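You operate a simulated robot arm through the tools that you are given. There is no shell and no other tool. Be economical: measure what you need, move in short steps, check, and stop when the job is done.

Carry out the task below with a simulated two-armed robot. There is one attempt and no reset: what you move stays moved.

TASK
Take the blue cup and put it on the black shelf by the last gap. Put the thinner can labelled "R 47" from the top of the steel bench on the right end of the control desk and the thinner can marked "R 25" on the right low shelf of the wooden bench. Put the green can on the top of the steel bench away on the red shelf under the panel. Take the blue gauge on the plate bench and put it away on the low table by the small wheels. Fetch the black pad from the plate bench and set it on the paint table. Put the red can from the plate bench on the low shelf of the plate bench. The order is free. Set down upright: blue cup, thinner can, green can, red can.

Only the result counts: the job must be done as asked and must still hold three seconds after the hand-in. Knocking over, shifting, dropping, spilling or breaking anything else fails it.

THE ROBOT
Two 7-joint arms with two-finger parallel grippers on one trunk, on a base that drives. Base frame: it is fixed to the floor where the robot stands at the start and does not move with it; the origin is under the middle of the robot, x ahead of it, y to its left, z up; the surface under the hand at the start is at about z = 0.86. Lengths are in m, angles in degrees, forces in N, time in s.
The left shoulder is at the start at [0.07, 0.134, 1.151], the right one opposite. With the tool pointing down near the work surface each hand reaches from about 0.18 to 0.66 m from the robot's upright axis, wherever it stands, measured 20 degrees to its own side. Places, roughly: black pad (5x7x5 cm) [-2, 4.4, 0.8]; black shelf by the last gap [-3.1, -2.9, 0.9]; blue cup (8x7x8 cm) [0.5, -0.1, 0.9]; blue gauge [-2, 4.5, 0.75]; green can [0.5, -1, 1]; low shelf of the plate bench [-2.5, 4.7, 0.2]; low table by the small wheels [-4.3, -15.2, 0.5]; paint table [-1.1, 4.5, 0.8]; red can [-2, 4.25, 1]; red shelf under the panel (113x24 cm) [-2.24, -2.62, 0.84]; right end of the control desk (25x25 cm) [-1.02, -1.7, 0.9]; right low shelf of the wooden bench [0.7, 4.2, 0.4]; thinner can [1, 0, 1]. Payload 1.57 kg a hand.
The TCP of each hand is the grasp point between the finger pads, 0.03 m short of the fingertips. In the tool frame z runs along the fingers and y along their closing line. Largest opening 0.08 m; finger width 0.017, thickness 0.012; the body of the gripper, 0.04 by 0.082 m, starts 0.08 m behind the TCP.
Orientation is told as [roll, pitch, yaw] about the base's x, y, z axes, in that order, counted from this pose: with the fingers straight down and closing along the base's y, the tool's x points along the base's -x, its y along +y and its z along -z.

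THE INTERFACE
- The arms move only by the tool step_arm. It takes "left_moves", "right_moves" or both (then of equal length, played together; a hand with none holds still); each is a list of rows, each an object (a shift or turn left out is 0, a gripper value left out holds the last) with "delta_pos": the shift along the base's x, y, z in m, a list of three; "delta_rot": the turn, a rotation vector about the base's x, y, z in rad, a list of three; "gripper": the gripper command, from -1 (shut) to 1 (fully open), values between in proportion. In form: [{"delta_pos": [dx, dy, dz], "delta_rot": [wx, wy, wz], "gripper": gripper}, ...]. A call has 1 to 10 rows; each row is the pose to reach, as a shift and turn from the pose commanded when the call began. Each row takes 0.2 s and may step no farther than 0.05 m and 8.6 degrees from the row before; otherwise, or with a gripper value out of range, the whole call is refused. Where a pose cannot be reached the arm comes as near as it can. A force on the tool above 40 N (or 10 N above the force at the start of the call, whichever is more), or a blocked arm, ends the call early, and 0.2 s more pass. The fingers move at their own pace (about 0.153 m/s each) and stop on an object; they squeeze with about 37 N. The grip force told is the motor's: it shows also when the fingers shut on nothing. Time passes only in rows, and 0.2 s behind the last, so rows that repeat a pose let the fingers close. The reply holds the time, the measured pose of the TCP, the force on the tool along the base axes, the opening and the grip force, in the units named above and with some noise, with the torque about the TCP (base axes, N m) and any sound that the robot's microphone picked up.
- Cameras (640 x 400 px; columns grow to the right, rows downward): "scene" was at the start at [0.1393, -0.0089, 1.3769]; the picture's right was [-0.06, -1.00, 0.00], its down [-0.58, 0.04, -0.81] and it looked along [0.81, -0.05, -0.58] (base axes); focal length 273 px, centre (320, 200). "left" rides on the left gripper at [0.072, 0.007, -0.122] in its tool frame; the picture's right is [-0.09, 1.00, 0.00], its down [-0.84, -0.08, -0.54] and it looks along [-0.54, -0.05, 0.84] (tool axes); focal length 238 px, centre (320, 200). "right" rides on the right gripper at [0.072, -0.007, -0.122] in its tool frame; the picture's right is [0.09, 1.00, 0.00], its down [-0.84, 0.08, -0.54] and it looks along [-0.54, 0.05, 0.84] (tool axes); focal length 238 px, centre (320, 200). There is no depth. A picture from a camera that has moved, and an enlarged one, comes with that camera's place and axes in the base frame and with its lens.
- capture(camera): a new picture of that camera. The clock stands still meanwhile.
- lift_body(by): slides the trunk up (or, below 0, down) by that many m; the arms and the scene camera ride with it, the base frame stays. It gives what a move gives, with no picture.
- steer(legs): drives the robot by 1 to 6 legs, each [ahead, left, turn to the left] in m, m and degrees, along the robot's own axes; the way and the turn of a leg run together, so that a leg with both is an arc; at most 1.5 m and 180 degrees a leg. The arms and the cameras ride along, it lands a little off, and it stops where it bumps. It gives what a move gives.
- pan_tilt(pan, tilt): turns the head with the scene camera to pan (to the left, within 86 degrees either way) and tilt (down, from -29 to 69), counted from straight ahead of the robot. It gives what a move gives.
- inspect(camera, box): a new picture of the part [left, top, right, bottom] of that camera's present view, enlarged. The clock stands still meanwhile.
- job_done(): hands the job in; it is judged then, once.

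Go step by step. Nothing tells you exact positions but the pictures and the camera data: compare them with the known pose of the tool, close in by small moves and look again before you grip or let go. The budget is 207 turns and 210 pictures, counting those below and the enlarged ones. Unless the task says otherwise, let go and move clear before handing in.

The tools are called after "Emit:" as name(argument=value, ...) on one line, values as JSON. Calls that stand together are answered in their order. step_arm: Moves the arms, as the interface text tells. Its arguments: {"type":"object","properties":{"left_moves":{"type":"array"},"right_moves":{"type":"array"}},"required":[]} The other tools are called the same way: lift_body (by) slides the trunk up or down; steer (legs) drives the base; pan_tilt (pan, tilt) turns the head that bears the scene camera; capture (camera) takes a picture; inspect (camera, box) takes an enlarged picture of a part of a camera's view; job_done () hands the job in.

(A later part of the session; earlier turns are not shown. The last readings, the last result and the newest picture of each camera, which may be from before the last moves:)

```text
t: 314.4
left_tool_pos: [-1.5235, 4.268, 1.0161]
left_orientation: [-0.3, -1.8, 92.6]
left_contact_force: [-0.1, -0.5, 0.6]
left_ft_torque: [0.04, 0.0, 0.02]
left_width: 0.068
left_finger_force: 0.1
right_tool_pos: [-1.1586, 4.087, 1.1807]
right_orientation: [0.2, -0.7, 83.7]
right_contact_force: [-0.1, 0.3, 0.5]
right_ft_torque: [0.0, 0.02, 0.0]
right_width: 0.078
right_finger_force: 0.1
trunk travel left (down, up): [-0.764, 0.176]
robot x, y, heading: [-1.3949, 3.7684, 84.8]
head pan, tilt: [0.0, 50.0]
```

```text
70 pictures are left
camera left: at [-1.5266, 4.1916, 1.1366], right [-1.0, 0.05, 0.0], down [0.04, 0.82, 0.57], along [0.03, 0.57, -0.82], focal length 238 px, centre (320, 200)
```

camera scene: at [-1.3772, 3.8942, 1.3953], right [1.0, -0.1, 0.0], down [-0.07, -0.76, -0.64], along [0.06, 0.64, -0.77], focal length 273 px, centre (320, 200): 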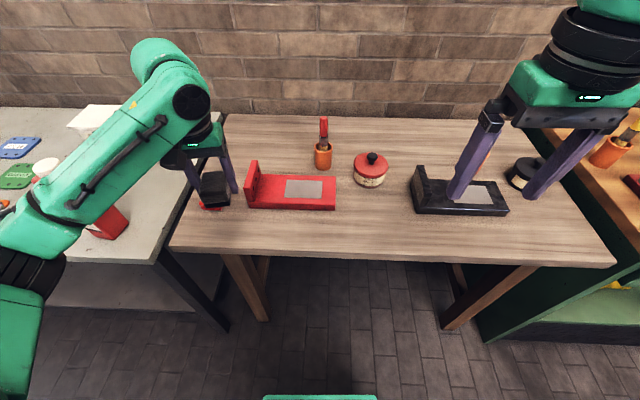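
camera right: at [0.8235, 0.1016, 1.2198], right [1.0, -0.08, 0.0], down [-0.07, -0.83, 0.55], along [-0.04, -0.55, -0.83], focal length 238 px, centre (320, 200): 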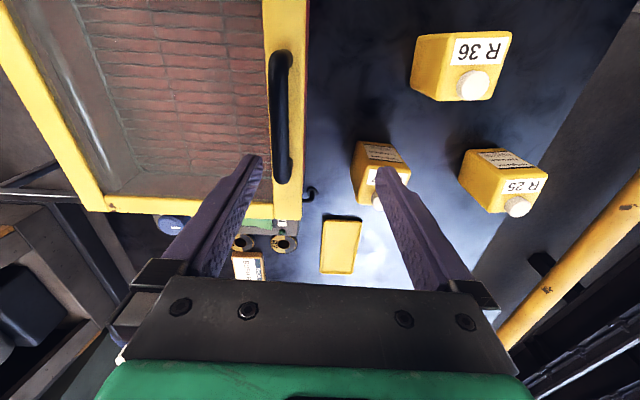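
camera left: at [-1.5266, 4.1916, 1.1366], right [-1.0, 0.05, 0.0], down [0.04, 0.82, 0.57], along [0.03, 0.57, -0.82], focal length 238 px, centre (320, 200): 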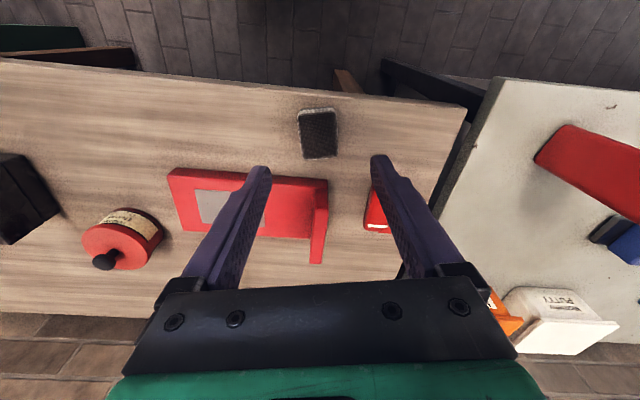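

The pad lies on the paint table. Next the red can: I lift and retract the left hand, align yaw to the can, and shift the base left.

Emit:
step_arm(left_moves=[{"delta_pos": [0, -0.02, 0.04], "delta_rot": [0, 0, -0.1], "gripper": 1}, {"delta_pos": [0, -0.05, 0.08], "delta_rot": [0, 0, -0.2]}, {"delta_pos": [0, -0.08, 0.11], "delta_rot": [0, 0, -0.3]}, {"delta_pos": [0, -0.1, 0.13], "delta_rot": [0, 0, -0.3]}])

Emit:
step_arm(left_moves=[{"delta_pos": [0, 0, 0], "delta_rot": [0.126, -0.034, 0]}, {"delta_pos": [0, 0, 0], "delta_rot": [0.252, -0.068, 0]}, {"delta_pos": [0, 0, 0], "delta_rot": [0.378, -0.101, 0]}, {"delta_pos": [0, 0, 0], "delta_rot": [0.504, -0.135, 0]}, {"delta_pos": [0, 0, 0], "delta_rot": [0.63, -0.169, 0]}, {"delta_pos": [0, 0, 0], "delta_rot": [0.74, -0.198, 0]}])

Emit:
steer(legs=[[0.0, 0.384, 0]])

Emit:
capture(camera="left")

Emit:
capture(camera="scene")

```text
t: 315.4
left_tool_pos: [-1.5218, 4.1688, 1.1468]
left_orientation: [-0.1, -2.0, 75.4]
left_contact_force: [-0.5, -1.0, -0.5]
left_ft_torque: [0.02, -0.02, -0.02]
left_width: 0.0804
left_finger_force: 0.1
right_tool_pos: [-1.158, 4.0871, 1.1813]
right_orientation: [0.2, -0.8, 83.8]
right_contact_force: [-0.3, -0.3, -0.3]
right_ft_torque: [0.02, 0.01, -0.01]
right_width: 0.0779
right_finger_force: 0.1
trunk travel left (down, up): [-0.764, 0.176]
robot x, y, heading: [-1.3903, 3.7722, 84.5]
head pan, tilt: [0.0, 50.0]
```

```text
t: 316.8
left_tool_pos: [-1.5015, 4.2244, 1.1496]
left_orientation: [0.3, -37.5, 74.0]
left_contact_force: [-0.3, 0.4, -0.7]
left_ft_torque: [-0.03, -0.03, -0.02]
left_width: 0.08
left_finger_force: 0.1
left hand out of reach, approached as far as the arm can: row 4, 5, 6
right_tool_pos: [-1.1589, 4.0882, 1.1822]
right_orientation: [0.2, -0.6, 83.8]
right_contact_force: [0.5, 0.0, -0.7]
right_ft_torque: [0.0, -0.04, -0.03]
right_width: 0.0779
right_finger_force: 0.0
trunk travel left (down, up): [-0.764, 0.176]
robot x, y, heading: [-1.3863, 3.7691, 84.4]
head pan, tilt: [0.0, 50.0]
```

```text
t: 319.2
left_tool_pos: [-1.8751, 4.2607, 1.1485]
left_orientation: [0.4, -37.4, 73.9]
left_contact_force: [0.3, 0.2, 0.1]
left_ft_torque: [-0.02, 0.02, 0.01]
left_width: 0.0798
left_finger_force: 0.0
right_tool_pos: [-1.5314, 4.1233, 1.1802]
right_orientation: [0.3, -0.5, 83.6]
right_contact_force: [0.9, 0.8, -0.6]
right_ft_torque: [0.0, 0.01, 0.03]
right_width: 0.078
right_finger_force: 0.1
trunk travel left (down, up): [-0.764, 0.176]
robot x, y, heading: [-1.7643, 3.8077, 84.4]
head pan, tilt: [0.0, 50.0]
```

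```text
69 pictures are left
camera left: at [-1.9171, 4.1366, 1.2039], right [-0.94, 0.34, 0.06], down [0.17, 0.3, 0.94], along [0.3, 0.89, -0.34], focal length 238 px, centre (320, 200)
```

left: 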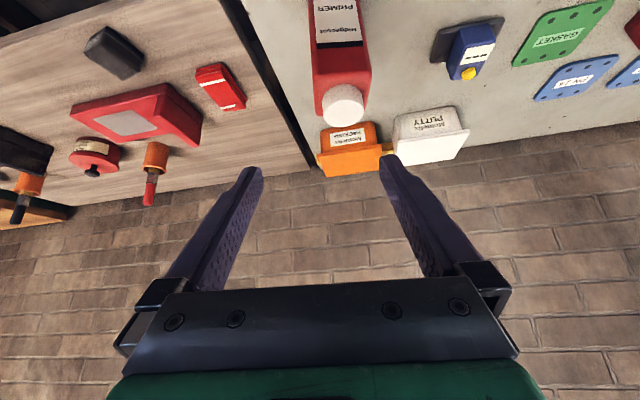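

```text
68 pictures are left
camera scene: at [-1.7515, 3.9304, 1.3953], right [1.0, -0.1, 0.0], down [-0.08, -0.76, -0.64], along [0.06, 0.64, -0.77], focal length 273 px, centre (320, 200)
```

scene: 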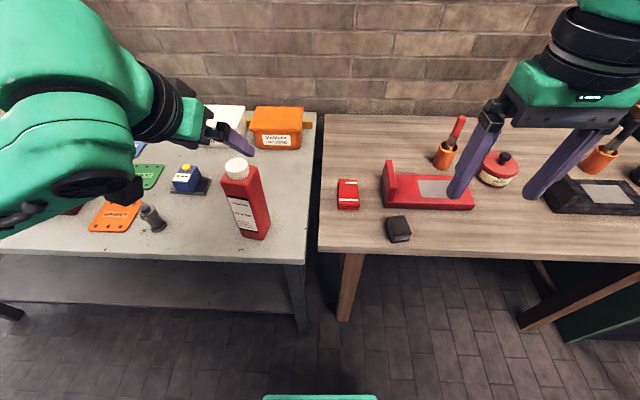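

Emit:
step_arm(left_moves=[{"delta_pos": [0, -0.01, -0.03]}, {"delta_pos": [0, -0.02, -0.06]}, {"delta_pos": [0, -0.03, -0.09]}, {"delta_pos": [0, -0.03, -0.12]}, {"delta_pos": [0, -0.03, -0.15]}])

```text
t: 320.4
left_tool_pos: [-1.8745, 4.2306, 0.9998]
left_orientation: [0.5, -37.3, 74.0]
left_contact_force: [0.6, 0.2, -0.3]
left_ft_torque: [-0.03, -0.02, -0.03]
left_width: 0.0803
left_finger_force: 0.0
left hand out of reach, approached as far as the arm can: row 1, 2, 3, 4
right_tool_pos: [-1.532, 4.1237, 1.1806]
right_orientation: [0.3, -0.7, 83.7]
right_contact_force: [-0.8, 1.1, 0.1]
right_ft_torque: [0.02, 0.01, 0.01]
right_width: 0.078
right_finger_force: 0.1
trunk travel left (down, up): [-0.764, 0.176]
robot x, y, heading: [-1.7666, 3.8041, 84.4]
head pan, tilt: [0.0, 50.0]
```

Emit:
step_arm(left_moves=[{"delta_pos": [-0.02, 0, -0.03]}, {"delta_pos": [-0.042, 0.004, -0.06]}, {"delta_pos": [-0.042, 0.004, -0.085]}])

Emit:
capture(camera="left")

Emit:
capture(camera="scene")

```text
t: 321.2
left_tool_pos: [-1.9166, 4.236, 0.9135]
left_orientation: [0.4, -37.3, 74.0]
left_contact_force: [0.1, -0.2, 0.0]
left_ft_torque: [-0.02, 0.01, 0.0]
left_width: 0.0801
left_finger_force: 0.0
right_tool_pos: [-1.5327, 4.1253, 1.181]
right_orientation: [0.2, -0.5, 83.7]
right_contact_force: [0.0, 0.5, -0.1]
right_ft_torque: [0.0, 0.03, 0.04]
right_width: 0.0779
right_finger_force: 0.0
trunk travel left (down, up): [-0.764, 0.176]
robot x, y, heading: [-1.7699, 3.8094, 84.2]
head pan, tilt: [0.0, 50.0]
```

```text
67 pictures are left
camera left: at [-1.959, 4.1104, 0.9681], right [-0.94, 0.34, 0.06], down [0.17, 0.3, 0.94], along [0.3, 0.89, -0.34], focal length 238 px, centre (320, 200)
```

left: 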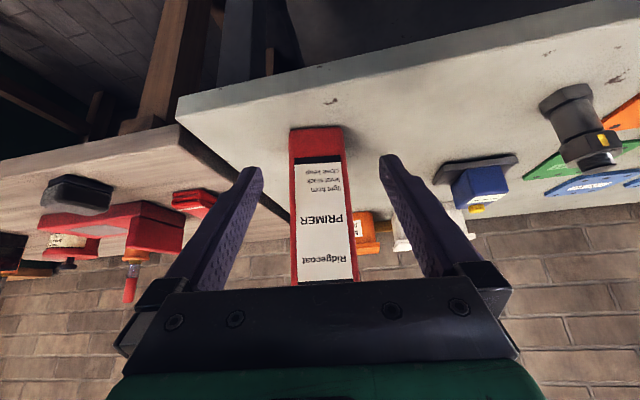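

```text
66 pictures are left
camera scene: at [-1.753, 3.9307, 1.3953], right [1.0, -0.1, 0.0], down [-0.07, -0.76, -0.64], along [0.06, 0.64, -0.77], focal length 273 px, centre (320, 200)
```

scene: 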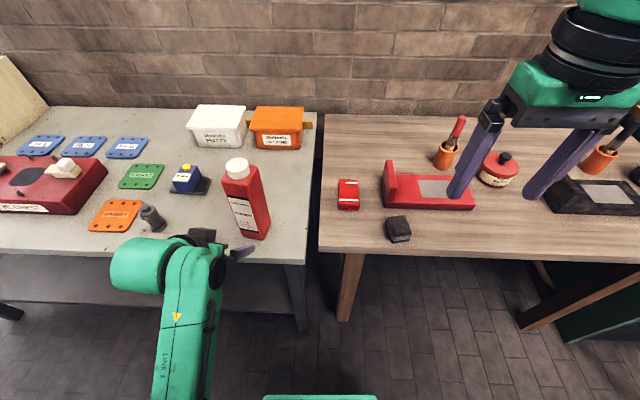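

Emit:
step_arm(left_moves=[{"delta_pos": [0.01, 0.035, 0.015]}, {"delta_pos": [0.02, 0.07, 0.017]}, {"delta_pos": [0.028, 0.098, 0.017]}, {"delta_pos": [0.033, 0.114, 0.017]}])

Emit:
capture(camera="left")

Emit:
inspect(camera="scene", box=[160, 130, 320, 260])

```text
t: 322.2
left_tool_pos: [-1.8833, 4.3501, 0.9321]
left_orientation: [0.2, -37.2, 74.2]
left_contact_force: [-0.4, -1.2, -0.8]
left_ft_torque: [0.05, -0.03, -0.01]
left_width: 0.08
left_finger_force: 0.1
right_tool_pos: [-1.5343, 4.1243, 1.1817]
right_orientation: [0.2, -0.6, 83.7]
right_contact_force: [1.3, 0.6, 0.2]
right_ft_torque: [-0.01, -0.01, -0.01]
right_width: 0.0781
right_finger_force: 0.1
trunk travel left (down, up): [-0.764, 0.176]
robot x, y, heading: [-1.767, 3.8051, 84.5]
head pan, tilt: [0.0, 50.0]
```

```text
65 pictures are left
camera left: at [-1.9265, 4.2256, 0.9865], right [-0.94, 0.34, 0.06], down [0.17, 0.3, 0.94], along [0.3, 0.89, -0.34], focal length 238 px, centre (320, 200)
```

left: 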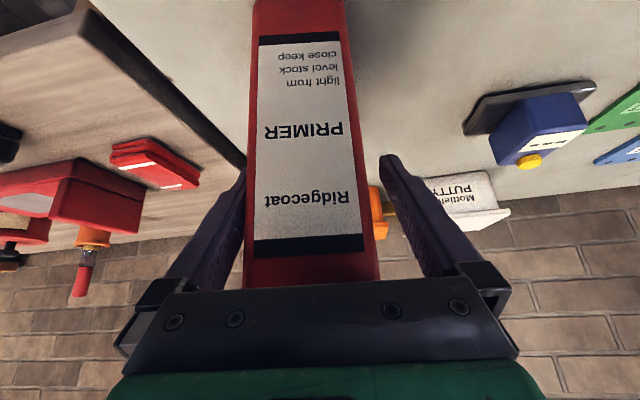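

```text
3.08 times, centred on (240, 195) of scene
camera zoom: at [-1.753, 3.9309, 1.3952], right [1.0, -0.1, 0.0], down [-0.07, -0.76, -0.64], along [0.06, 0.64, -0.77], focal length 839 px, centre (566, 215)
```

zoom: 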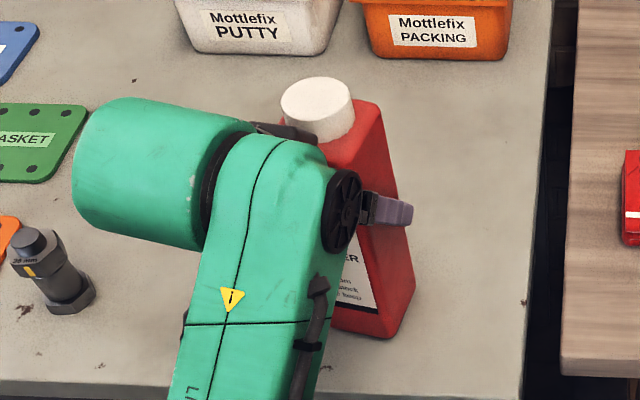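

Emit:
step_arm(left_moves=[{"delta_pos": [0.002, -0.001, 0], "gripper": -1}, {"delta_pos": [0.002, -0.001, 0]}, {"delta_pos": [0.002, -0.001, 0]}, {"delta_pos": [0.002, 0, 0.03]}, {"delta_pos": [0.002, 0, 0.06]}, {"delta_pos": [0, -0.01, 0.1]}, {"delta_pos": [0, -0.04, 0.12]}])

Emit:
steer(legs=[[-0.45, 0, 0]])

Emit:
capture(camera="left")

Emit:
lift_body(by=-0.4)

Emit:
pan_tilt(pan=10, tilt=25)

Emit:
capture(camera="scene")

```text
t: 323.8
left_tool_pos: [-1.8871, 4.3087, 1.0502]
left_orientation: [0.3, -37.3, 74.0]
left_contact_force: [0.4, -0.4, -6.0]
left_ft_torque: [-0.04, -0.02, -0.05]
left_width: 0.0617
left_finger_force: 37.1
right_tool_pos: [-1.533, 4.1231, 1.181]
right_orientation: [0.2, -0.6, 83.7]
right_contact_force: [-0.3, -0.4, 0.3]
right_ft_torque: [0.02, -0.01, -0.01]
right_width: 0.0778
right_finger_force: 0.0
trunk travel left (down, up): [-0.764, 0.176]
robot x, y, heading: [-1.7653, 3.8094, 84.3]
head pan, tilt: [0.0, 50.0]
```

```text
t: 326.5
left_tool_pos: [-1.929, 3.8716, 1.0482]
left_orientation: [0.3, -37.3, 73.7]
left_contact_force: [0.2, -0.3, -6.2]
left_ft_torque: [-0.05, 0.0, 0.0]
left_width: 0.0621
left_finger_force: 37.0
right_tool_pos: [-1.5757, 3.6859, 1.1812]
right_orientation: [0.2, -0.5, 83.5]
right_contact_force: [-0.1, 0.6, 1.0]
right_ft_torque: [-0.04, -0.01, 0.0]
right_width: 0.078
right_finger_force: 0.0
trunk travel left (down, up): [-0.764, 0.176]
robot x, y, heading: [-1.8118, 3.3688, 84.1]
head pan, tilt: [0.0, 50.0]
```

```text
63 pictures are left
camera left: at [-1.9713, 3.7481, 1.1036], right [-0.94, 0.35, 0.06], down [0.17, 0.3, 0.94], along [0.31, 0.89, -0.34], focal length 238 px, centre (320, 200)
```

left: 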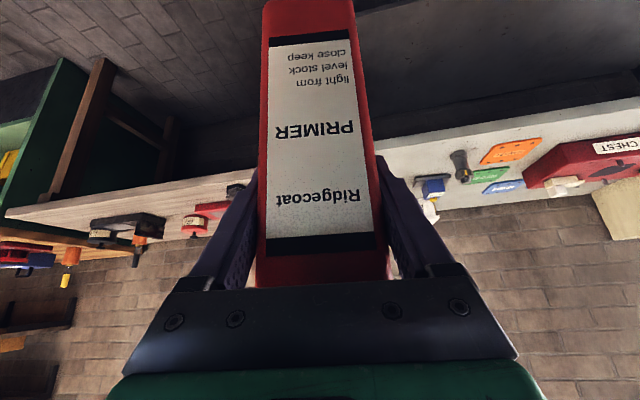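

```text
t: 330.3
left_tool_pos: [-1.9286, 3.871, 0.6501]
left_orientation: [0.1, -37.2, 73.8]
left_contact_force: [0.1, -0.5, -5.6]
left_ft_torque: [-0.03, 0.01, -0.02]
left_width: 0.0619
left_finger_force: 37.7
right_tool_pos: [-1.5752, 3.6856, 0.7803]
right_orientation: [0.2, -0.7, 83.4]
right_contact_force: [0.6, 0.9, 0.0]
right_ft_torque: [-0.04, 0.0, 0.02]
right_width: 0.0781
right_finger_force: 0.0
trunk travel left (down, up): [-0.364, 0.576]
robot x, y, heading: [-1.8109, 3.3676, 84.2]
head pan, tilt: [0.0, 50.0]
```

```text
t: 331.2
left_tool_pos: [-1.9274, 3.8718, 0.6502]
left_orientation: [0.3, -37.2, 73.7]
left_contact_force: [-0.2, 0.2, -5.2]
left_ft_torque: [-0.04, 0.03, -0.02]
left_width: 0.0622
left_finger_force: 37.1
right_tool_pos: [-1.5757, 3.6841, 0.7801]
right_orientation: [0.3, -0.6, 83.5]
right_contact_force: [-0.1, -0.2, 0.2]
right_ft_torque: [0.01, -0.02, 0.01]
right_width: 0.0779
right_finger_force: 0.0
trunk travel left (down, up): [-0.364, 0.576]
robot x, y, heading: [-1.807, 3.3647, 84.2]
head pan, tilt: [10.0, 25.0]
```

```text
62 pictures are left
camera scene: at [-1.8111, 3.5073, 1.0326], right [1.0, 0.07, 0.0], down [0.03, -0.42, -0.91], along [-0.06, 0.9, -0.42], focal length 273 px, centre (320, 200)
```

scene: 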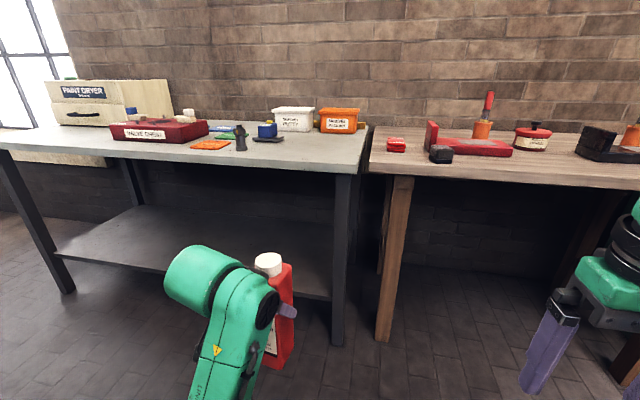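

The red can is held, its bottom 0.132 m below the grip. I lower further, tuck the right hand, strafe left and check before driving in under the bench.

Emit:
lift_body(by=-0.26)

Emit:
step_arm(right_moves=[{"delta_pos": [0.03, -0.02, 0]}, {"delta_pos": [0.06, -0.04, 0]}, {"delta_pos": [0.09, -0.06, 0]}, {"delta_pos": [0.12, -0.08, 0]}], left_moves=[{"delta_pos": [0, 0.02, 0]}, {"delta_pos": [0.002, 0.04, 0]}, {"delta_pos": [0.004, 0.06, 0]}, {"delta_pos": [0.007, 0.07, 0]}])

Emit:
steer(legs=[[0, 0.27, 0], [0.3, 0, 0]])

Emit:
capture(camera="scene")

Emit:
capture(camera="left")

```text
t: 333.9
left_tool_pos: [-1.928, 3.8704, 0.3894]
left_orientation: [0.3, -37.3, 73.7]
left_contact_force: [-0.6, -0.2, -5.4]
left_ft_torque: [-0.02, -0.01, 0.03]
left_width: 0.062
left_finger_force: 36.8
right_tool_pos: [-1.5757, 3.6845, 0.5204]
right_orientation: [0.2, -0.6, 83.3]
right_contact_force: [-0.2, 0.9, 0.4]
right_ft_torque: [-0.03, -0.02, -0.01]
right_width: 0.0779
right_finger_force: 0.1
trunk travel left (down, up): [-0.104, 0.836]
robot x, y, heading: [-1.8108, 3.3637, 84.0]
head pan, tilt: [10.0, 25.0]
```

```text
t: 334.9
left_tool_pos: [-1.921, 3.9404, 0.3901]
left_orientation: [0.3, -37.3, 73.7]
left_contact_force: [-0.9, 0.2, -5.1]
left_ft_torque: [0.0, 0.01, -0.01]
left_width: 0.0618
left_finger_force: 36.9
right_tool_pos: [-1.4581, 3.6052, 0.5211]
right_orientation: [0.2, -0.5, 83.6]
right_contact_force: [0.9, -0.4, 0.3]
right_ft_torque: [0.04, 0.0, 0.03]
right_width: 0.078
right_finger_force: 0.1
trunk travel left (down, up): [-0.104, 0.836]
robot x, y, heading: [-1.8135, 3.3675, 84.1]
head pan, tilt: [10.0, 25.0]
```

```text
t: 338.4
left_tool_pos: [-2.1612, 4.264, 0.3893]
left_orientation: [0.3, -37.2, 73.8]
left_contact_force: [-0.3, -0.1, -6.2]
left_ft_torque: [-0.05, 0.0, -0.01]
left_width: 0.062
left_finger_force: 37.2
right_tool_pos: [-1.6954, 3.9287, 0.5213]
right_orientation: [0.2, -0.6, 83.5]
right_contact_force: [0.5, 0.1, 0.8]
right_ft_torque: [0.0, 0.0, 0.0]
right_width: 0.0782
right_finger_force: 0.1
trunk travel left (down, up): [-0.104, 0.836]
robot x, y, heading: [-2.0521, 3.6909, 84.2]
head pan, tilt: [10.0, 25.0]
```

```text
61 pictures are left
camera scene: at [-2.0505, 3.831, 0.7726], right [1.0, 0.07, 0.0], down [0.03, -0.42, -0.91], along [-0.07, 0.9, -0.42], focal length 273 px, centre (320, 200)
```

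scene: 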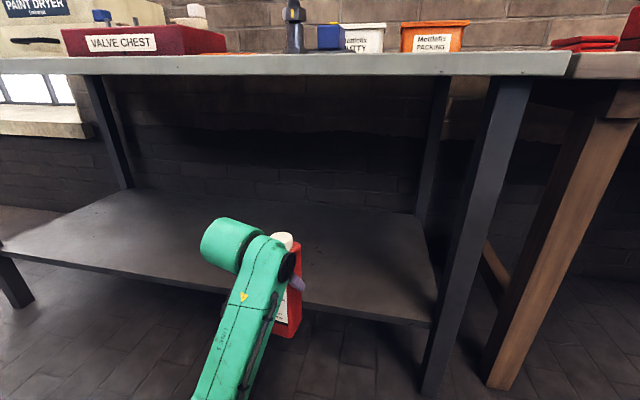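

```text
60 pictures are left
camera left: at [-2.2043, 4.1402, 0.4438], right [-0.94, 0.34, 0.06], down [0.17, 0.3, 0.94], along [0.3, 0.89, -0.34], focal length 238 px, centre (320, 200)
```

left: 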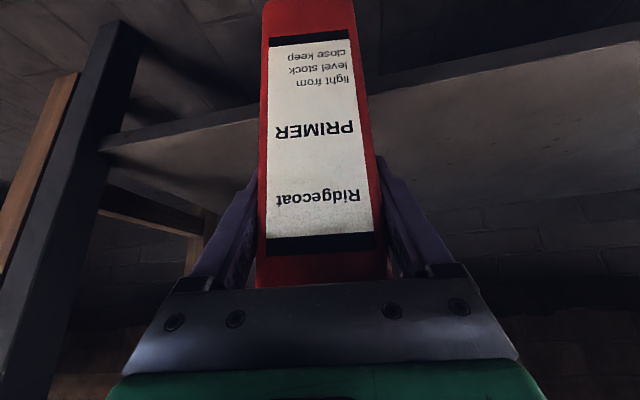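

Emit:
step_arm(left_moves=[{"delta_pos": [0, 0, 0.02]}, {"delta_pos": [0, 0, 0.035]}])

Emit:
steer(legs=[[0.2, 0.02, 0]])

Emit:
step_arm(left_moves=[{"delta_pos": [0, 0.01, 0]}, {"delta_pos": [0, 0.02, -0.015]}, {"delta_pos": [0, 0.02, -0.03]}, {"delta_pos": [0, 0.02, -0.04]}, {"delta_pos": [0, 0.02, -0.048]}, {"delta_pos": [0, 0.02, -0.056]}, {"delta_pos": [0, 0.02, -0.064]}])

Emit:
capture(camera="scene")

```text
t: 339.0
left_tool_pos: [-2.1629, 4.2636, 0.4244]
left_orientation: [0.2, -37.1, 73.9]
left_contact_force: [-0.1, 0.4, -5.0]
left_ft_torque: [-0.03, -0.02, -0.02]
left_width: 0.0616
left_finger_force: 36.9
right_tool_pos: [-1.6964, 3.9294, 0.5201]
right_orientation: [0.3, -0.6, 83.6]
right_contact_force: [0.2, 0.2, 1.4]
right_ft_torque: [-0.01, -0.02, 0.02]
right_width: 0.0776
right_finger_force: 0.1
trunk travel left (down, up): [-0.104, 0.836]
robot x, y, heading: [-2.0519, 3.6946, 84.1]
head pan, tilt: [10.0, 25.0]
```

```text
t: 340.6
left_tool_pos: [-2.1616, 4.4638, 0.4237]
left_orientation: [0.3, -37.2, 73.9]
left_contact_force: [-0.4, 0.6, -5.6]
left_ft_torque: [-0.01, 0.01, 0.01]
left_width: 0.062
left_finger_force: 37.1
right_tool_pos: [-1.6965, 4.1303, 0.5221]
right_orientation: [0.2, -0.5, 83.6]
right_contact_force: [-1.4, 0.2, -0.4]
right_ft_torque: [0.01, 0.03, 0.02]
right_width: 0.0779
right_finger_force: 0.0
trunk travel left (down, up): [-0.104, 0.836]
robot x, y, heading: [-2.0481, 3.8921, 84.3]
head pan, tilt: [10.0, 25.0]
```

```text
t: 342.2
left_tool_pos: [-2.1627, 4.4858, 0.3745]
left_orientation: [0.4, -39.1, 73.9]
left_contact_force: [-0.4, -2.7, 17.8]
left_ft_torque: [0.17, -0.78, -0.13]
left_width: 0.0618
left_finger_force: 36.6
right_tool_pos: [-1.6956, 4.1294, 0.5227]
right_orientation: [0.3, -0.9, 83.7]
right_contact_force: [-0.6, -0.3, -0.2]
right_ft_torque: [0.04, -0.01, 0.03]
right_width: 0.0781
right_finger_force: 0.1
trunk travel left (down, up): [-0.104, 0.836]
robot x, y, heading: [-2.0489, 3.894, 84.5]
head pan, tilt: [10.0, 25.0]
stopped in row 7 (left hand): the force on the tool passed its limit at 45 N (the readings are from after the stop); the commanded pose is now the measured one
```

```text
59 pictures are left
camera scene: at [-2.05, 4.0287, 0.7732], right [1.0, 0.08, 0.0], down [0.03, -0.42, -0.91], along [-0.07, 0.91, -0.42], focal length 273 px, centre (320, 200)
```

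scene: 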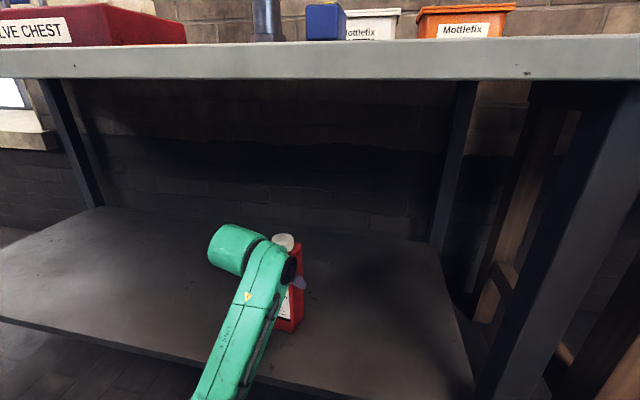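

Emit:
step_arm(left_moves=[{"delta_pos": [0, 0, 0.002], "delta_rot": [-0.03, 0.009, 0]}, {"delta_pos": [0, 0, 0.0], "delta_rot": [-0.03, 0.009, 0]}, {"delta_pos": [0, 0, 0.0], "delta_rot": [-0.03, 0.009, 0], "gripper": 0.2}, {"delta_pos": [0, 0, 0.0], "delta_rot": [-0.03, 0.009, 0], "gripper": 0.9}, {"delta_pos": [0, 0, 0.0], "delta_rot": [-0.03, 0.009, 0], "gripper": 1}, {"delta_pos": [-0.01, -0.035, 0.01], "delta_rot": [-0.03, 0.009, 0]}, {"delta_pos": [-0.02, -0.07, 0.02], "delta_rot": [-0.03, 0.009, 0]}, {"delta_pos": [-0.03, -0.105, 0.03], "delta_rot": [-0.03, 0.009, 0]}])

Emit:
capture(camera="left")

Emit:
steer(legs=[[-0.45, 0, 0]])

Emit:
lift_body(by=0.4)

Emit:
lift_body(by=0.3)

Emit:
capture(camera="scene")

```text
t: 344.0
left_tool_pos: [-2.1954, 4.3794, 0.3993]
left_orientation: [0.4, -36.4, 73.9]
left_contact_force: [1.1, -0.6, 0.3]
left_ft_torque: [0.0, 0.0, 0.04]
left_width: 0.0801
left_finger_force: 0.0
right_tool_pos: [-1.6959, 4.131, 0.5221]
right_orientation: [0.2, -0.6, 83.7]
right_contact_force: [-0.4, -0.3, 0.3]
right_ft_torque: [-0.02, 0.0, -0.01]
right_width: 0.0779
right_finger_force: 0.1
trunk travel left (down, up): [-0.104, 0.836]
robot x, y, heading: [-2.0492, 3.8915, 84.5]
head pan, tilt: [10.0, 25.0]
```

```text
58 pictures are left
camera left: at [-2.2355, 4.2558, 0.456], right [-0.94, 0.34, 0.06], down [0.18, 0.32, 0.93], along [0.3, 0.88, -0.36], focal length 238 px, centre (320, 200)
```

left: 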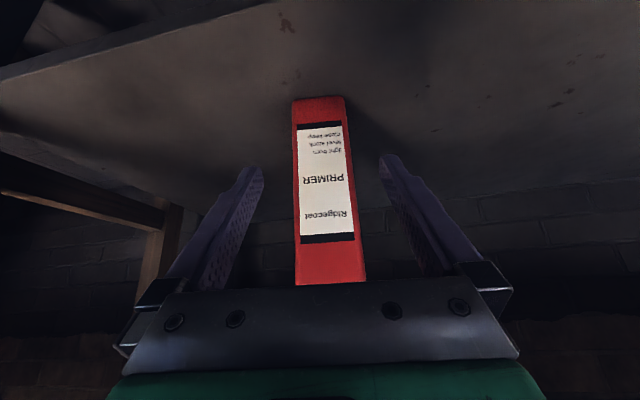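

```text
t: 346.8
left_tool_pos: [-2.2379, 3.9295, 0.3996]
left_orientation: [0.3, -36.6, 73.9]
left_contact_force: [-0.1, -0.3, -0.5]
left_ft_torque: [0.01, -0.04, 0.02]
left_width: 0.0799
left_finger_force: 0.0
right_tool_pos: [-1.7413, 3.6779, 0.5215]
right_orientation: [0.2, -0.6, 83.3]
right_contact_force: [-0.6, 1.0, 0.2]
right_ft_torque: [0.04, 0.02, 0.02]
right_width: 0.078
right_finger_force: 0.0
trunk travel left (down, up): [-0.104, 0.836]
robot x, y, heading: [-2.0964, 3.4427, 84.0]
head pan, tilt: [10.0, 25.0]
```

```text
t: 350.6
left_tool_pos: [-2.2381, 3.9302, 0.8002]
left_orientation: [0.4, -36.6, 73.7]
left_contact_force: [-0.4, 0.0, 0.3]
left_ft_torque: [0.01, 0.01, -0.03]
left_width: 0.0799
left_finger_force: 0.0
right_tool_pos: [-1.7417, 3.6774, 0.9217]
right_orientation: [0.1, -0.6, 83.4]
right_contact_force: [-0.4, -0.9, -0.4]
right_ft_torque: [0.0, 0.01, 0.02]
right_width: 0.0778
right_finger_force: 0.0
trunk travel left (down, up): [-0.504, 0.436]
robot x, y, heading: [-2.0936, 3.4417, 84.0]
head pan, tilt: [10.0, 25.0]
```

```text
t: 353.6
left_tool_pos: [-2.2379, 3.9304, 1.0995]
left_orientation: [0.3, -36.6, 73.8]
left_contact_force: [0.2, -0.3, -0.1]
left_ft_torque: [0.0, -0.01, -0.01]
left_width: 0.0802
left_finger_force: 0.1
right_tool_pos: [-1.7411, 3.679, 1.2217]
right_orientation: [0.2, -0.7, 83.4]
right_contact_force: [0.2, 0.2, -0.8]
right_ft_torque: [-0.04, -0.01, 0.01]
right_width: 0.0779
right_finger_force: 0.1
trunk travel left (down, up): [-0.804, 0.136]
robot x, y, heading: [-2.0945, 3.4408, 84.1]
head pan, tilt: [10.0, 25.0]
```

```text
57 pictures are left
camera scene: at [-2.0954, 3.5804, 1.4727], right [1.0, 0.07, 0.0], down [0.03, -0.42, -0.91], along [-0.07, 0.9, -0.42], focal length 273 px, centre (320, 200)
```

scene: 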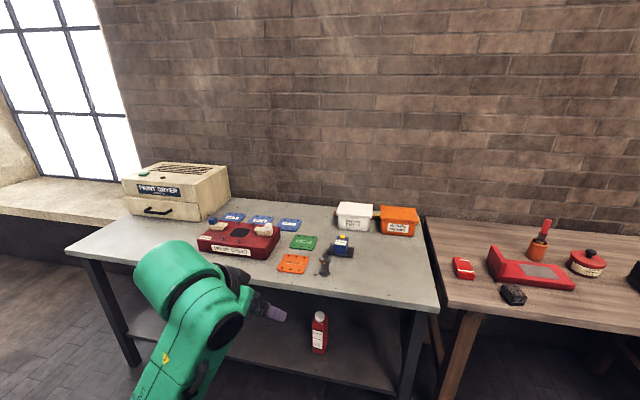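

The red can is on the low shelf. I square the left hand and bring the right hand towards the blue gauge.

Emit:
step_arm(left_moves=[{"delta_pos": [0, -0.02, 0.01], "delta_rot": [-0.126, 0.036, 0]}, {"delta_pos": [0, -0.04, 0.02], "delta_rot": [-0.252, 0.072, 0]}, {"delta_pos": [0, -0.06, 0.03], "delta_rot": [-0.378, 0.108, 0]}, {"delta_pos": [0, -0.08, 0.04], "delta_rot": [-0.504, 0.144, 0]}, {"delta_pos": [0, -0.1, 0.05], "delta_rot": [-0.614, 0.176, 0]}])

Emit:
steer(legs=[[0.48, 0.2, 0]])

Emit:
step_arm(right_moves=[{"delta_pos": [-0.03, 0.03, 0]}, {"delta_pos": [-0.06, 0.06, 0]}, {"delta_pos": [-0.09, 0.1, 0]}, {"delta_pos": [-0.12, 0.13, -0.01]}, {"delta_pos": [-0.14, 0.17, -0.02]}, {"delta_pos": [-0.16, 0.21, -0.03]}, {"delta_pos": [-0.17, 0.24, -0.05]}])

Emit:
capture(camera="right")

Emit:
pan_tilt(pan=0, tilt=50)

Emit:
capture(camera="scene")

```text
t: 354.8
left_tool_pos: [-2.238, 3.8288, 1.1503]
left_orientation: [0.2, 0.2, 74.0]
left_contact_force: [0.4, -0.2, -0.4]
left_ft_torque: [-0.03, -0.01, 0.0]
left_width: 0.08
left_finger_force: 0.1
right_tool_pos: [-1.7405, 3.6774, 1.2213]
right_orientation: [0.3, -0.7, 83.3]
right_contact_force: [-0.2, 0.3, 0.4]
right_ft_torque: [-0.02, 0.01, -0.01]
right_width: 0.0781
right_finger_force: 0.1
trunk travel left (down, up): [-0.804, 0.136]
robot x, y, heading: [-2.0947, 3.4431, 84.1]
head pan, tilt: [10.0, 25.0]
```

```text
t: 357.8
left_tool_pos: [-2.3858, 4.317, 1.1504]
left_orientation: [0.2, -0.1, 73.6]
left_contact_force: [0.5, -0.2, -0.3]
left_ft_torque: [0.0, 0.02, 0.0]
left_width: 0.08
left_finger_force: 0.0
right_tool_pos: [-1.8896, 4.165, 1.2225]
right_orientation: [0.3, -0.7, 83.2]
right_contact_force: [0.4, -0.5, 0.4]
right_ft_torque: [0.0, 0.0, 0.03]
right_width: 0.0781
right_finger_force: 0.1
trunk travel left (down, up): [-0.804, 0.136]
robot x, y, heading: [-2.2471, 3.931, 83.9]
head pan, tilt: [10.0, 25.0]
```

```text
t: 359.4
left_tool_pos: [-2.386, 4.3205, 1.1493]
left_orientation: [0.1, 0.2, 73.7]
left_contact_force: [-0.4, 0.6, -0.2]
left_ft_torque: [-0.01, 0.0, 0.0]
left_width: 0.0801
left_finger_force: 0.0
right_tool_pos: [-2.0577, 4.4077, 1.169]
right_orientation: [0.2, -0.5, 83.1]
right_contact_force: [-0.1, 0.1, -0.1]
right_ft_torque: [-0.01, -0.01, -0.01]
right_width: 0.0779
right_finger_force: 0.1
trunk travel left (down, up): [-0.804, 0.136]
robot x, y, heading: [-2.2456, 3.9326, 83.8]
head pan, tilt: [10.0, 25.0]
```

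```text
56 pictures are left
camera right: at [-2.0605, 4.3348, 1.2908], right [-1.0, 0.03, 0.0], down [0.03, 0.83, 0.55], along [0.01, 0.55, -0.84], focal length 238 px, centre (320, 200)
```

right: 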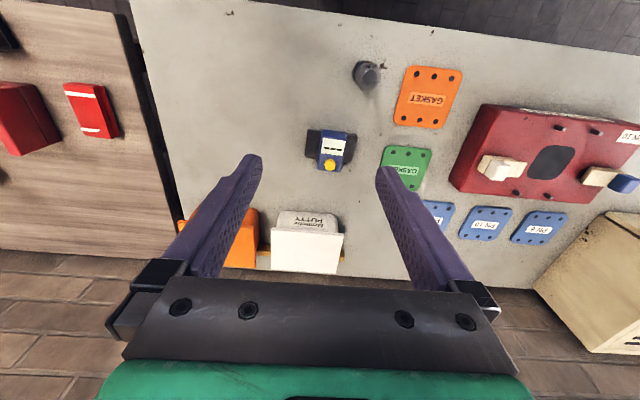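

```text
t: 360.3
left_tool_pos: [-2.3864, 4.3167, 1.151]
left_orientation: [0.2, 0.0, 73.6]
left_contact_force: [0.7, -0.5, 0.1]
left_ft_torque: [0.02, 0.01, -0.01]
left_width: 0.08
left_finger_force: 0.0
right_tool_pos: [-2.0587, 4.4044, 1.171]
right_orientation: [0.0, -0.7, 83.2]
right_contact_force: [-0.3, 0.0, 0.9]
right_ft_torque: [0.02, 0.0, -0.01]
right_width: 0.0784
right_finger_force: 0.1
trunk travel left (down, up): [-0.804, 0.136]
robot x, y, heading: [-2.2462, 3.9325, 84.0]
head pan, tilt: [0.0, 50.0]
```

```text
55 pictures are left
camera scene: at [-2.2304, 4.0529, 1.4354], right [0.99, -0.11, 0.0], down [-0.08, -0.76, -0.64], along [0.07, 0.64, -0.77], focal length 273 px, centre (320, 200)
```

scene: 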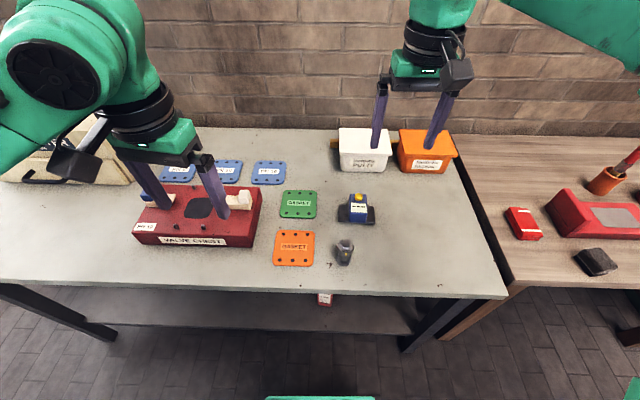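

Emit:
inspect(camera="scene", box=[310, 170, 410, 270])

Emit:
inspect(camera="right", box=[280, 110, 380, 190])

```text
4.00 times, centred on (360, 220) of scene
camera zoom: at [-2.2304, 4.0529, 1.4354], right [0.99, -0.11, 0.0], down [-0.08, -0.76, -0.64], along [0.07, 0.64, -0.77], focal length 1091 px, centre (160, 120)
```

zoom: 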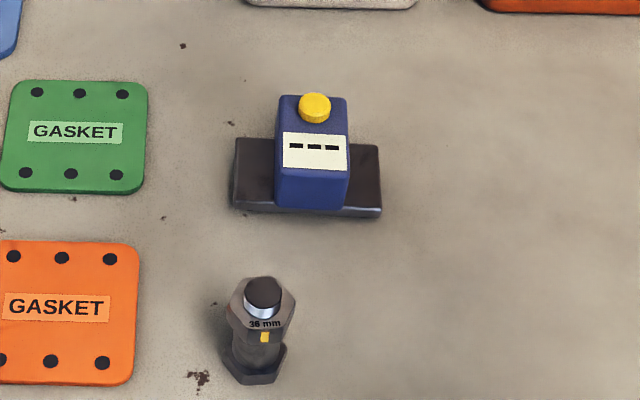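

```text
5.00 times, centred on (330, 150) of right
camera zoom: at [-2.0618, 4.3302, 1.2926], right [-1.0, 0.03, 0.0], down [0.02, 0.83, 0.55], along [0.01, 0.55, -0.83], focal length 1192 px, centre (270, 450)
```

zoom: 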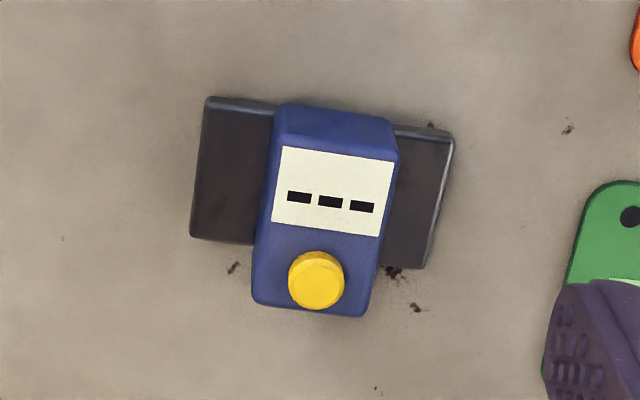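

The gauge is a blue body on a flat bar. I take the blue body with the right hand, centred at about (-2.079, 4.512).

Emit:
step_arm(right_moves=[{"delta_pos": [-0.01, 0.04, -0.02], "delta_rot": [0, 0, -0.07]}, {"delta_pos": [-0.021, 0.08, -0.04], "delta_rot": [0, 0, -0.07]}, {"delta_pos": [-0.021, 0.104, -0.07], "delta_rot": [0, 0, -0.07]}, {"delta_pos": [-0.021, 0.104, -0.115], "delta_rot": [0, 0, -0.07]}, {"delta_pos": [-0.021, 0.104, -0.16], "delta_rot": [0, 0, -0.07]}, {"delta_pos": [-0.021, 0.104, -0.205], "delta_rot": [0, 0, -0.07]}, {"delta_pos": [-0.021, 0.104, -0.245], "delta_rot": [0, 0, -0.07]}])

Emit:
capture(camera="right")

```text
t: 361.9
left_tool_pos: [-2.3862, 4.3184, 1.1502]
left_orientation: [0.2, 0.0, 73.6]
left_contact_force: [-0.1, 0.7, -0.1]
left_ft_torque: [-0.01, -0.01, -0.02]
left_width: 0.0799
left_finger_force: 0.0
right_tool_pos: [-2.0237, 4.413, 0.9817]
right_orientation: [0.3, -0.8, 79.2]
right_contact_force: [0.9, 0.5, -0.5]
right_ft_torque: [0.0, -0.02, 0.01]
right_width: 0.0781
right_finger_force: 0.2
right hand out of reach, approached as far as the arm can: row 1, 2, 3, 4, 5, 6, 7
trunk travel left (down, up): [-0.804, 0.136]
robot x, y, heading: [-2.2415, 3.9324, 83.9]
head pan, tilt: [0.0, 50.0]
```

```text
52 pictures are left
camera right: at [-2.0317, 4.3383, 1.1028], right [-1.0, 0.1, 0.0], down [0.08, 0.83, 0.55], along [0.05, 0.55, -0.83], focal length 238 px, centre (320, 200)
```

right: 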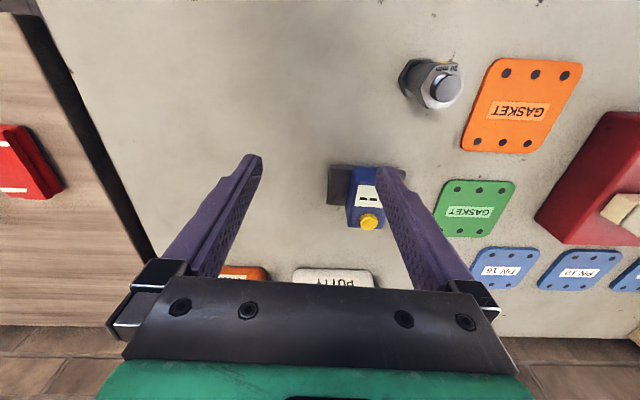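

Emit:
step_arm(right_moves=[{"delta_pos": [0, 0, 0.04]}, {"delta_pos": [0, 0, 0.08]}, {"delta_pos": [0.0, 0, 0.11]}])

Emit:
steer(legs=[[0, 0.14, 0]])

Emit:
lift_body(by=-0.09)

Emit:
step_arm(right_moves=[{"delta_pos": [0.02, 0.03, 0]}, {"delta_pos": [0.04, 0.06, 0]}, {"delta_pos": [0.06, 0.08, 0]}])

Emit:
capture(camera="right")

```text
t: 362.7
left_tool_pos: [-2.3866, 4.3179, 1.1497]
left_orientation: [0.2, 0.0, 73.6]
left_contact_force: [0.5, 0.1, 0.6]
left_ft_torque: [-0.01, 0.05, 0.01]
left_width: 0.08
left_finger_force: 0.0
right_tool_pos: [-2.0241, 4.4096, 1.0938]
right_orientation: [0.2, -0.6, 79.2]
right_contact_force: [-0.4, 0.5, -1.2]
right_ft_torque: [-0.02, -0.02, -0.01]
right_width: 0.078
right_finger_force: 0.0
trunk travel left (down, up): [-0.804, 0.136]
robot x, y, heading: [-2.2454, 3.9303, 83.9]
head pan, tilt: [0.0, 50.0]
```

```text
t: 364.0
left_tool_pos: [-2.52, 4.3327, 1.1496]
left_orientation: [0.3, 0.1, 73.4]
left_contact_force: [0.2, -0.1, -0.1]
left_ft_torque: [-0.03, 0.01, -0.01]
left_width: 0.0799
left_finger_force: 0.0
right_tool_pos: [-2.1563, 4.4239, 1.0923]
right_orientation: [0.3, -0.7, 78.9]
right_contact_force: [0.4, 0.2, 0.9]
right_ft_torque: [0.01, 0.0, 0.01]
right_width: 0.078
right_finger_force: 0.0
trunk travel left (down, up): [-0.804, 0.136]
robot x, y, heading: [-2.3822, 3.9439, 83.7]
head pan, tilt: [0.0, 50.0]
```

```text
t: 365.2
left_tool_pos: [-2.5215, 4.3326, 1.0598]
left_orientation: [0.2, 0.0, 73.4]
left_contact_force: [0.1, 0.1, 0.0]
left_ft_torque: [-0.01, -0.02, 0.01]
left_width: 0.0799
left_finger_force: 0.1
right_tool_pos: [-2.159, 4.4236, 1.0036]
right_orientation: [0.2, -0.6, 78.9]
right_contact_force: [0.3, -0.5, 0.5]
right_ft_torque: [-0.03, 0.0, 0.01]
right_width: 0.078
right_finger_force: 0.1
trunk travel left (down, up): [-0.714, 0.226]
robot x, y, heading: [-2.3802, 3.9464, 83.7]
head pan, tilt: [0.0, 50.0]
```

```text
t: 366.0
left_tool_pos: [-2.5219, 4.3322, 1.0609]
left_orientation: [0.2, 0.0, 73.4]
left_contact_force: [0.5, -0.7, -0.6]
left_ft_torque: [0.02, 0.0, 0.01]
left_width: 0.0801
left_finger_force: 0.1
right_tool_pos: [-2.0916, 4.4726, 1.0035]
right_orientation: [0.4, -0.8, 79.0]
right_contact_force: [0.0, -0.6, 0.4]
right_ft_torque: [-0.02, 0.0, 0.03]
right_width: 0.0781
right_finger_force: 0.1
right hand out of reach, approached as far as the arm can: row 2, 3
trunk travel left (down, up): [-0.714, 0.226]
robot x, y, heading: [-2.3786, 3.9449, 84.2]
head pan, tilt: [0.0, 50.0]
```

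```text
51 pictures are left
camera right: at [-2.0996, 4.3989, 1.125], right [-1.0, 0.1, 0.0], down [0.08, 0.83, 0.55], along [0.05, 0.55, -0.83], focal length 238 px, centre (320, 200)
```

right: 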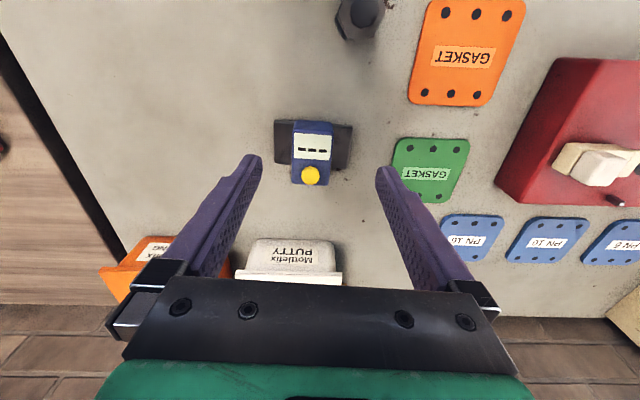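

Emit:
step_arm(right_moves=[{"delta_pos": [0, 0, -0.03]}, {"delta_pos": [0.0, 0, -0.06]}, {"delta_pos": [0.004, 0.015, -0.075]}, {"delta_pos": [0.008, 0.03, -0.08]}, {"delta_pos": [0.012, 0.04, -0.085]}])

Emit:
capture(camera="right")

```text
t: 367.2
left_tool_pos: [-2.5225, 4.3335, 1.0604]
left_orientation: [0.1, 0.0, 73.4]
left_contact_force: [0.6, 1.2, 0.3]
left_ft_torque: [0.03, -0.01, 0.01]
left_width: 0.0801
left_finger_force: 0.1
right_tool_pos: [-2.0763, 4.466, 0.9313]
right_orientation: [0.2, -0.7, 79.0]
right_contact_force: [0.3, -0.3, 0.2]
right_ft_torque: [-0.01, 0.02, 0.02]
right_width: 0.0779
right_finger_force: 0.0
right hand out of reach, approached as far as the arm can: row 2, 3, 4, 5
trunk travel left (down, up): [-0.714, 0.226]
robot x, y, heading: [-2.3807, 3.9492, 83.5]
head pan, tilt: [0.0, 50.0]
```

```text
50 pictures are left
camera right: at [-2.0846, 4.3931, 1.052], right [-0.99, 0.1, 0.0], down [0.08, 0.83, 0.55], along [0.05, 0.55, -0.83], focal length 238 px, centre (320, 200)
```

right: 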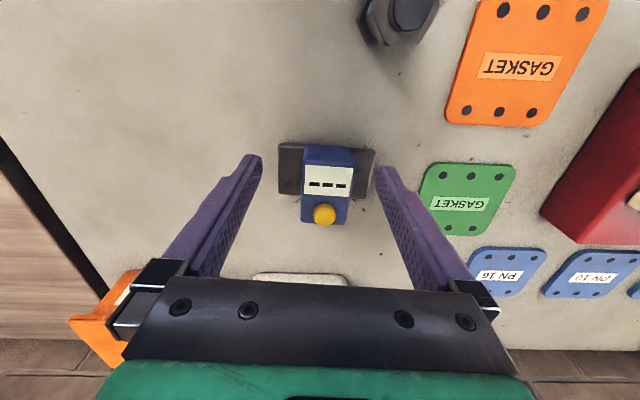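

Emit:
steer(legs=[[0.045, 0, 0]])

Emit:
step_arm(right_moves=[{"delta_pos": [0, 0, -0.01]}, {"delta_pos": [0, 0, -0.015]}])

Emit:
capture(camera="right")

Emit:
capture(camera="scene")

```text
t: 368.1
left_tool_pos: [-2.5176, 4.3742, 1.0614]
left_orientation: [0.2, -0.2, 73.4]
left_contact_force: [-0.5, -0.1, 0.1]
left_ft_torque: [0.05, 0.02, 0.0]
left_width: 0.0803
left_finger_force: 0.0
right_tool_pos: [-2.0717, 4.5084, 0.9339]
right_orientation: [0.2, -0.8, 79.1]
right_contact_force: [-0.2, -0.3, -0.4]
right_ft_torque: [0.01, -0.02, -0.01]
right_width: 0.078
right_finger_force: 0.0
trunk travel left (down, up): [-0.714, 0.226]
robot x, y, heading: [-2.3757, 3.9891, 83.7]
head pan, tilt: [0.0, 50.0]
```

```text
t: 368.7
left_tool_pos: [-2.5163, 4.3769, 1.0602]
left_orientation: [0.2, 0.1, 73.5]
left_contact_force: [-0.1, -0.6, -0.3]
left_ft_torque: [0.01, 0.02, -0.01]
left_width: 0.08
left_finger_force: 0.0
right_tool_pos: [-2.0704, 4.5063, 0.9177]
right_orientation: [0.4, -0.8, 79.0]
right_contact_force: [-0.3, 0.9, -0.4]
right_ft_torque: [0.0, -0.04, -0.02]
right_width: 0.0778
right_finger_force: 0.2
right hand out of reach, approached as far as the arm can: row 2
trunk travel left (down, up): [-0.714, 0.226]
robot x, y, heading: [-2.3758, 3.9875, 83.4]
head pan, tilt: [0.0, 50.0]
```

```text
49 pictures are left
camera right: at [-2.0789, 4.4328, 1.0385], right [-0.99, 0.1, 0.0], down [0.09, 0.83, 0.55], along [0.05, 0.55, -0.83], focal length 238 px, centre (320, 200)
```

right: 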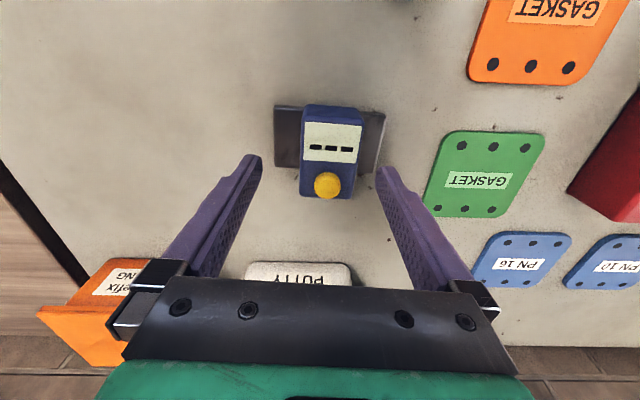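

```text
48 pictures are left
camera scene: at [-2.3616, 4.1116, 1.3453], right [0.99, -0.11, 0.0], down [-0.08, -0.76, -0.64], along [0.07, 0.64, -0.77], focal length 273 px, centre (320, 200)
```

scene: 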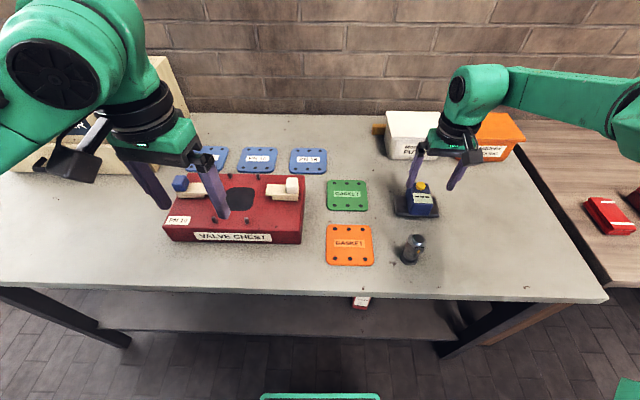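

Emit:
step_arm(right_moves=[{"delta_pos": [-0.006, 0, -0.01], "delta_rot": [0, 0, 0.04]}, {"delta_pos": [-0.012, 0.002, -0.025], "delta_rot": [0, 0, 0.08]}, {"delta_pos": [-0.012, 0.002, -0.045], "delta_rot": [0, 0, 0.08]}, {"delta_pos": [-0.012, 0.002, -0.06], "delta_rot": [0, 0, 0.08]}, {"delta_pos": [-0.012, 0.002, -0.068], "delta_rot": [0, 0, 0.08]}])

Emit:
capture(camera="right")

```text
t: 369.9
left_tool_pos: [-2.5154, 4.3781, 1.0607]
left_orientation: [0.1, 0.0, 73.4]
left_contact_force: [0.9, 0.6, 0.8]
left_ft_torque: [-0.01, -0.01, 0.07]
left_width: 0.08
left_finger_force: 0.1
right_tool_pos: [-2.0753, 4.4846, 0.8629]
right_orientation: [0.4, -0.7, 83.5]
right_contact_force: [-0.3, -0.1, -0.5]
right_ft_torque: [0.0, 0.01, -0.01]
right_width: 0.078
right_finger_force: 0.0
right hand out of reach, approached as far as the arm can: row 1, 2, 3, 4, 5
trunk travel left (down, up): [-0.714, 0.226]
robot x, y, heading: [-2.3731, 3.9898, 83.8]
head pan, tilt: [0.0, 50.0]
```

```text
47 pictures are left
camera right: at [-2.0774, 4.4102, 0.9845], right [-1.0, 0.02, 0.0], down [0.02, 0.83, 0.55], along [0.01, 0.55, -0.83], focal length 238 px, centre (320, 200)
```

right: 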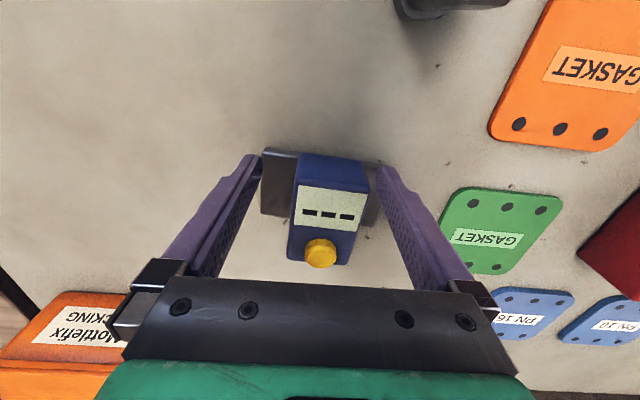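

Emit:
step_arm(right_moves=[{"delta_pos": [0, 0.0, 0.005], "delta_rot": [0, 0, -0.08]}, {"delta_pos": [-0.003, 0.01, 0.005], "delta_rot": [0, 0, -0.16]}, {"delta_pos": [-0.006, 0.02, 0.0], "delta_rot": [0, 0, -0.2]}, {"delta_pos": [-0.006, 0.022, -0.01], "delta_rot": [0, 0, -0.2]}])

Emit:
capture(camera="right")

```text
t: 370.9
left_tool_pos: [-2.5163, 4.3781, 1.0603]
left_orientation: [0.2, -0.1, 73.3]
left_contact_force: [-0.2, 1.3, -0.3]
left_ft_torque: [0.01, 0.04, -0.04]
left_width: 0.0803
left_finger_force: 0.0
right_tool_pos: [-2.0755, 4.4875, 0.8694]
right_orientation: [0.4, -0.8, 72.1]
right_contact_force: [0.0, -0.8, -0.3]
right_ft_torque: [0.0, -0.01, 0.04]
right_width: 0.078
right_finger_force: 0.0
right hand out of reach, approached as far as the arm can: row 2, 3, 4
trunk travel left (down, up): [-0.714, 0.226]
robot x, y, heading: [-2.3787, 3.9888, 83.7]
head pan, tilt: [0.0, 50.0]
```

```text
46 pictures are left
camera right: at [-2.0943, 4.4147, 0.991], right [-0.98, 0.22, 0.0], down [0.18, 0.81, 0.55], along [0.12, 0.54, -0.83], focal length 238 px, centre (320, 200)
```

right: 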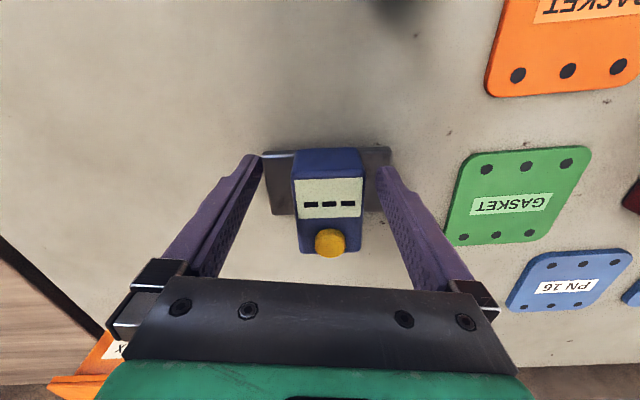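

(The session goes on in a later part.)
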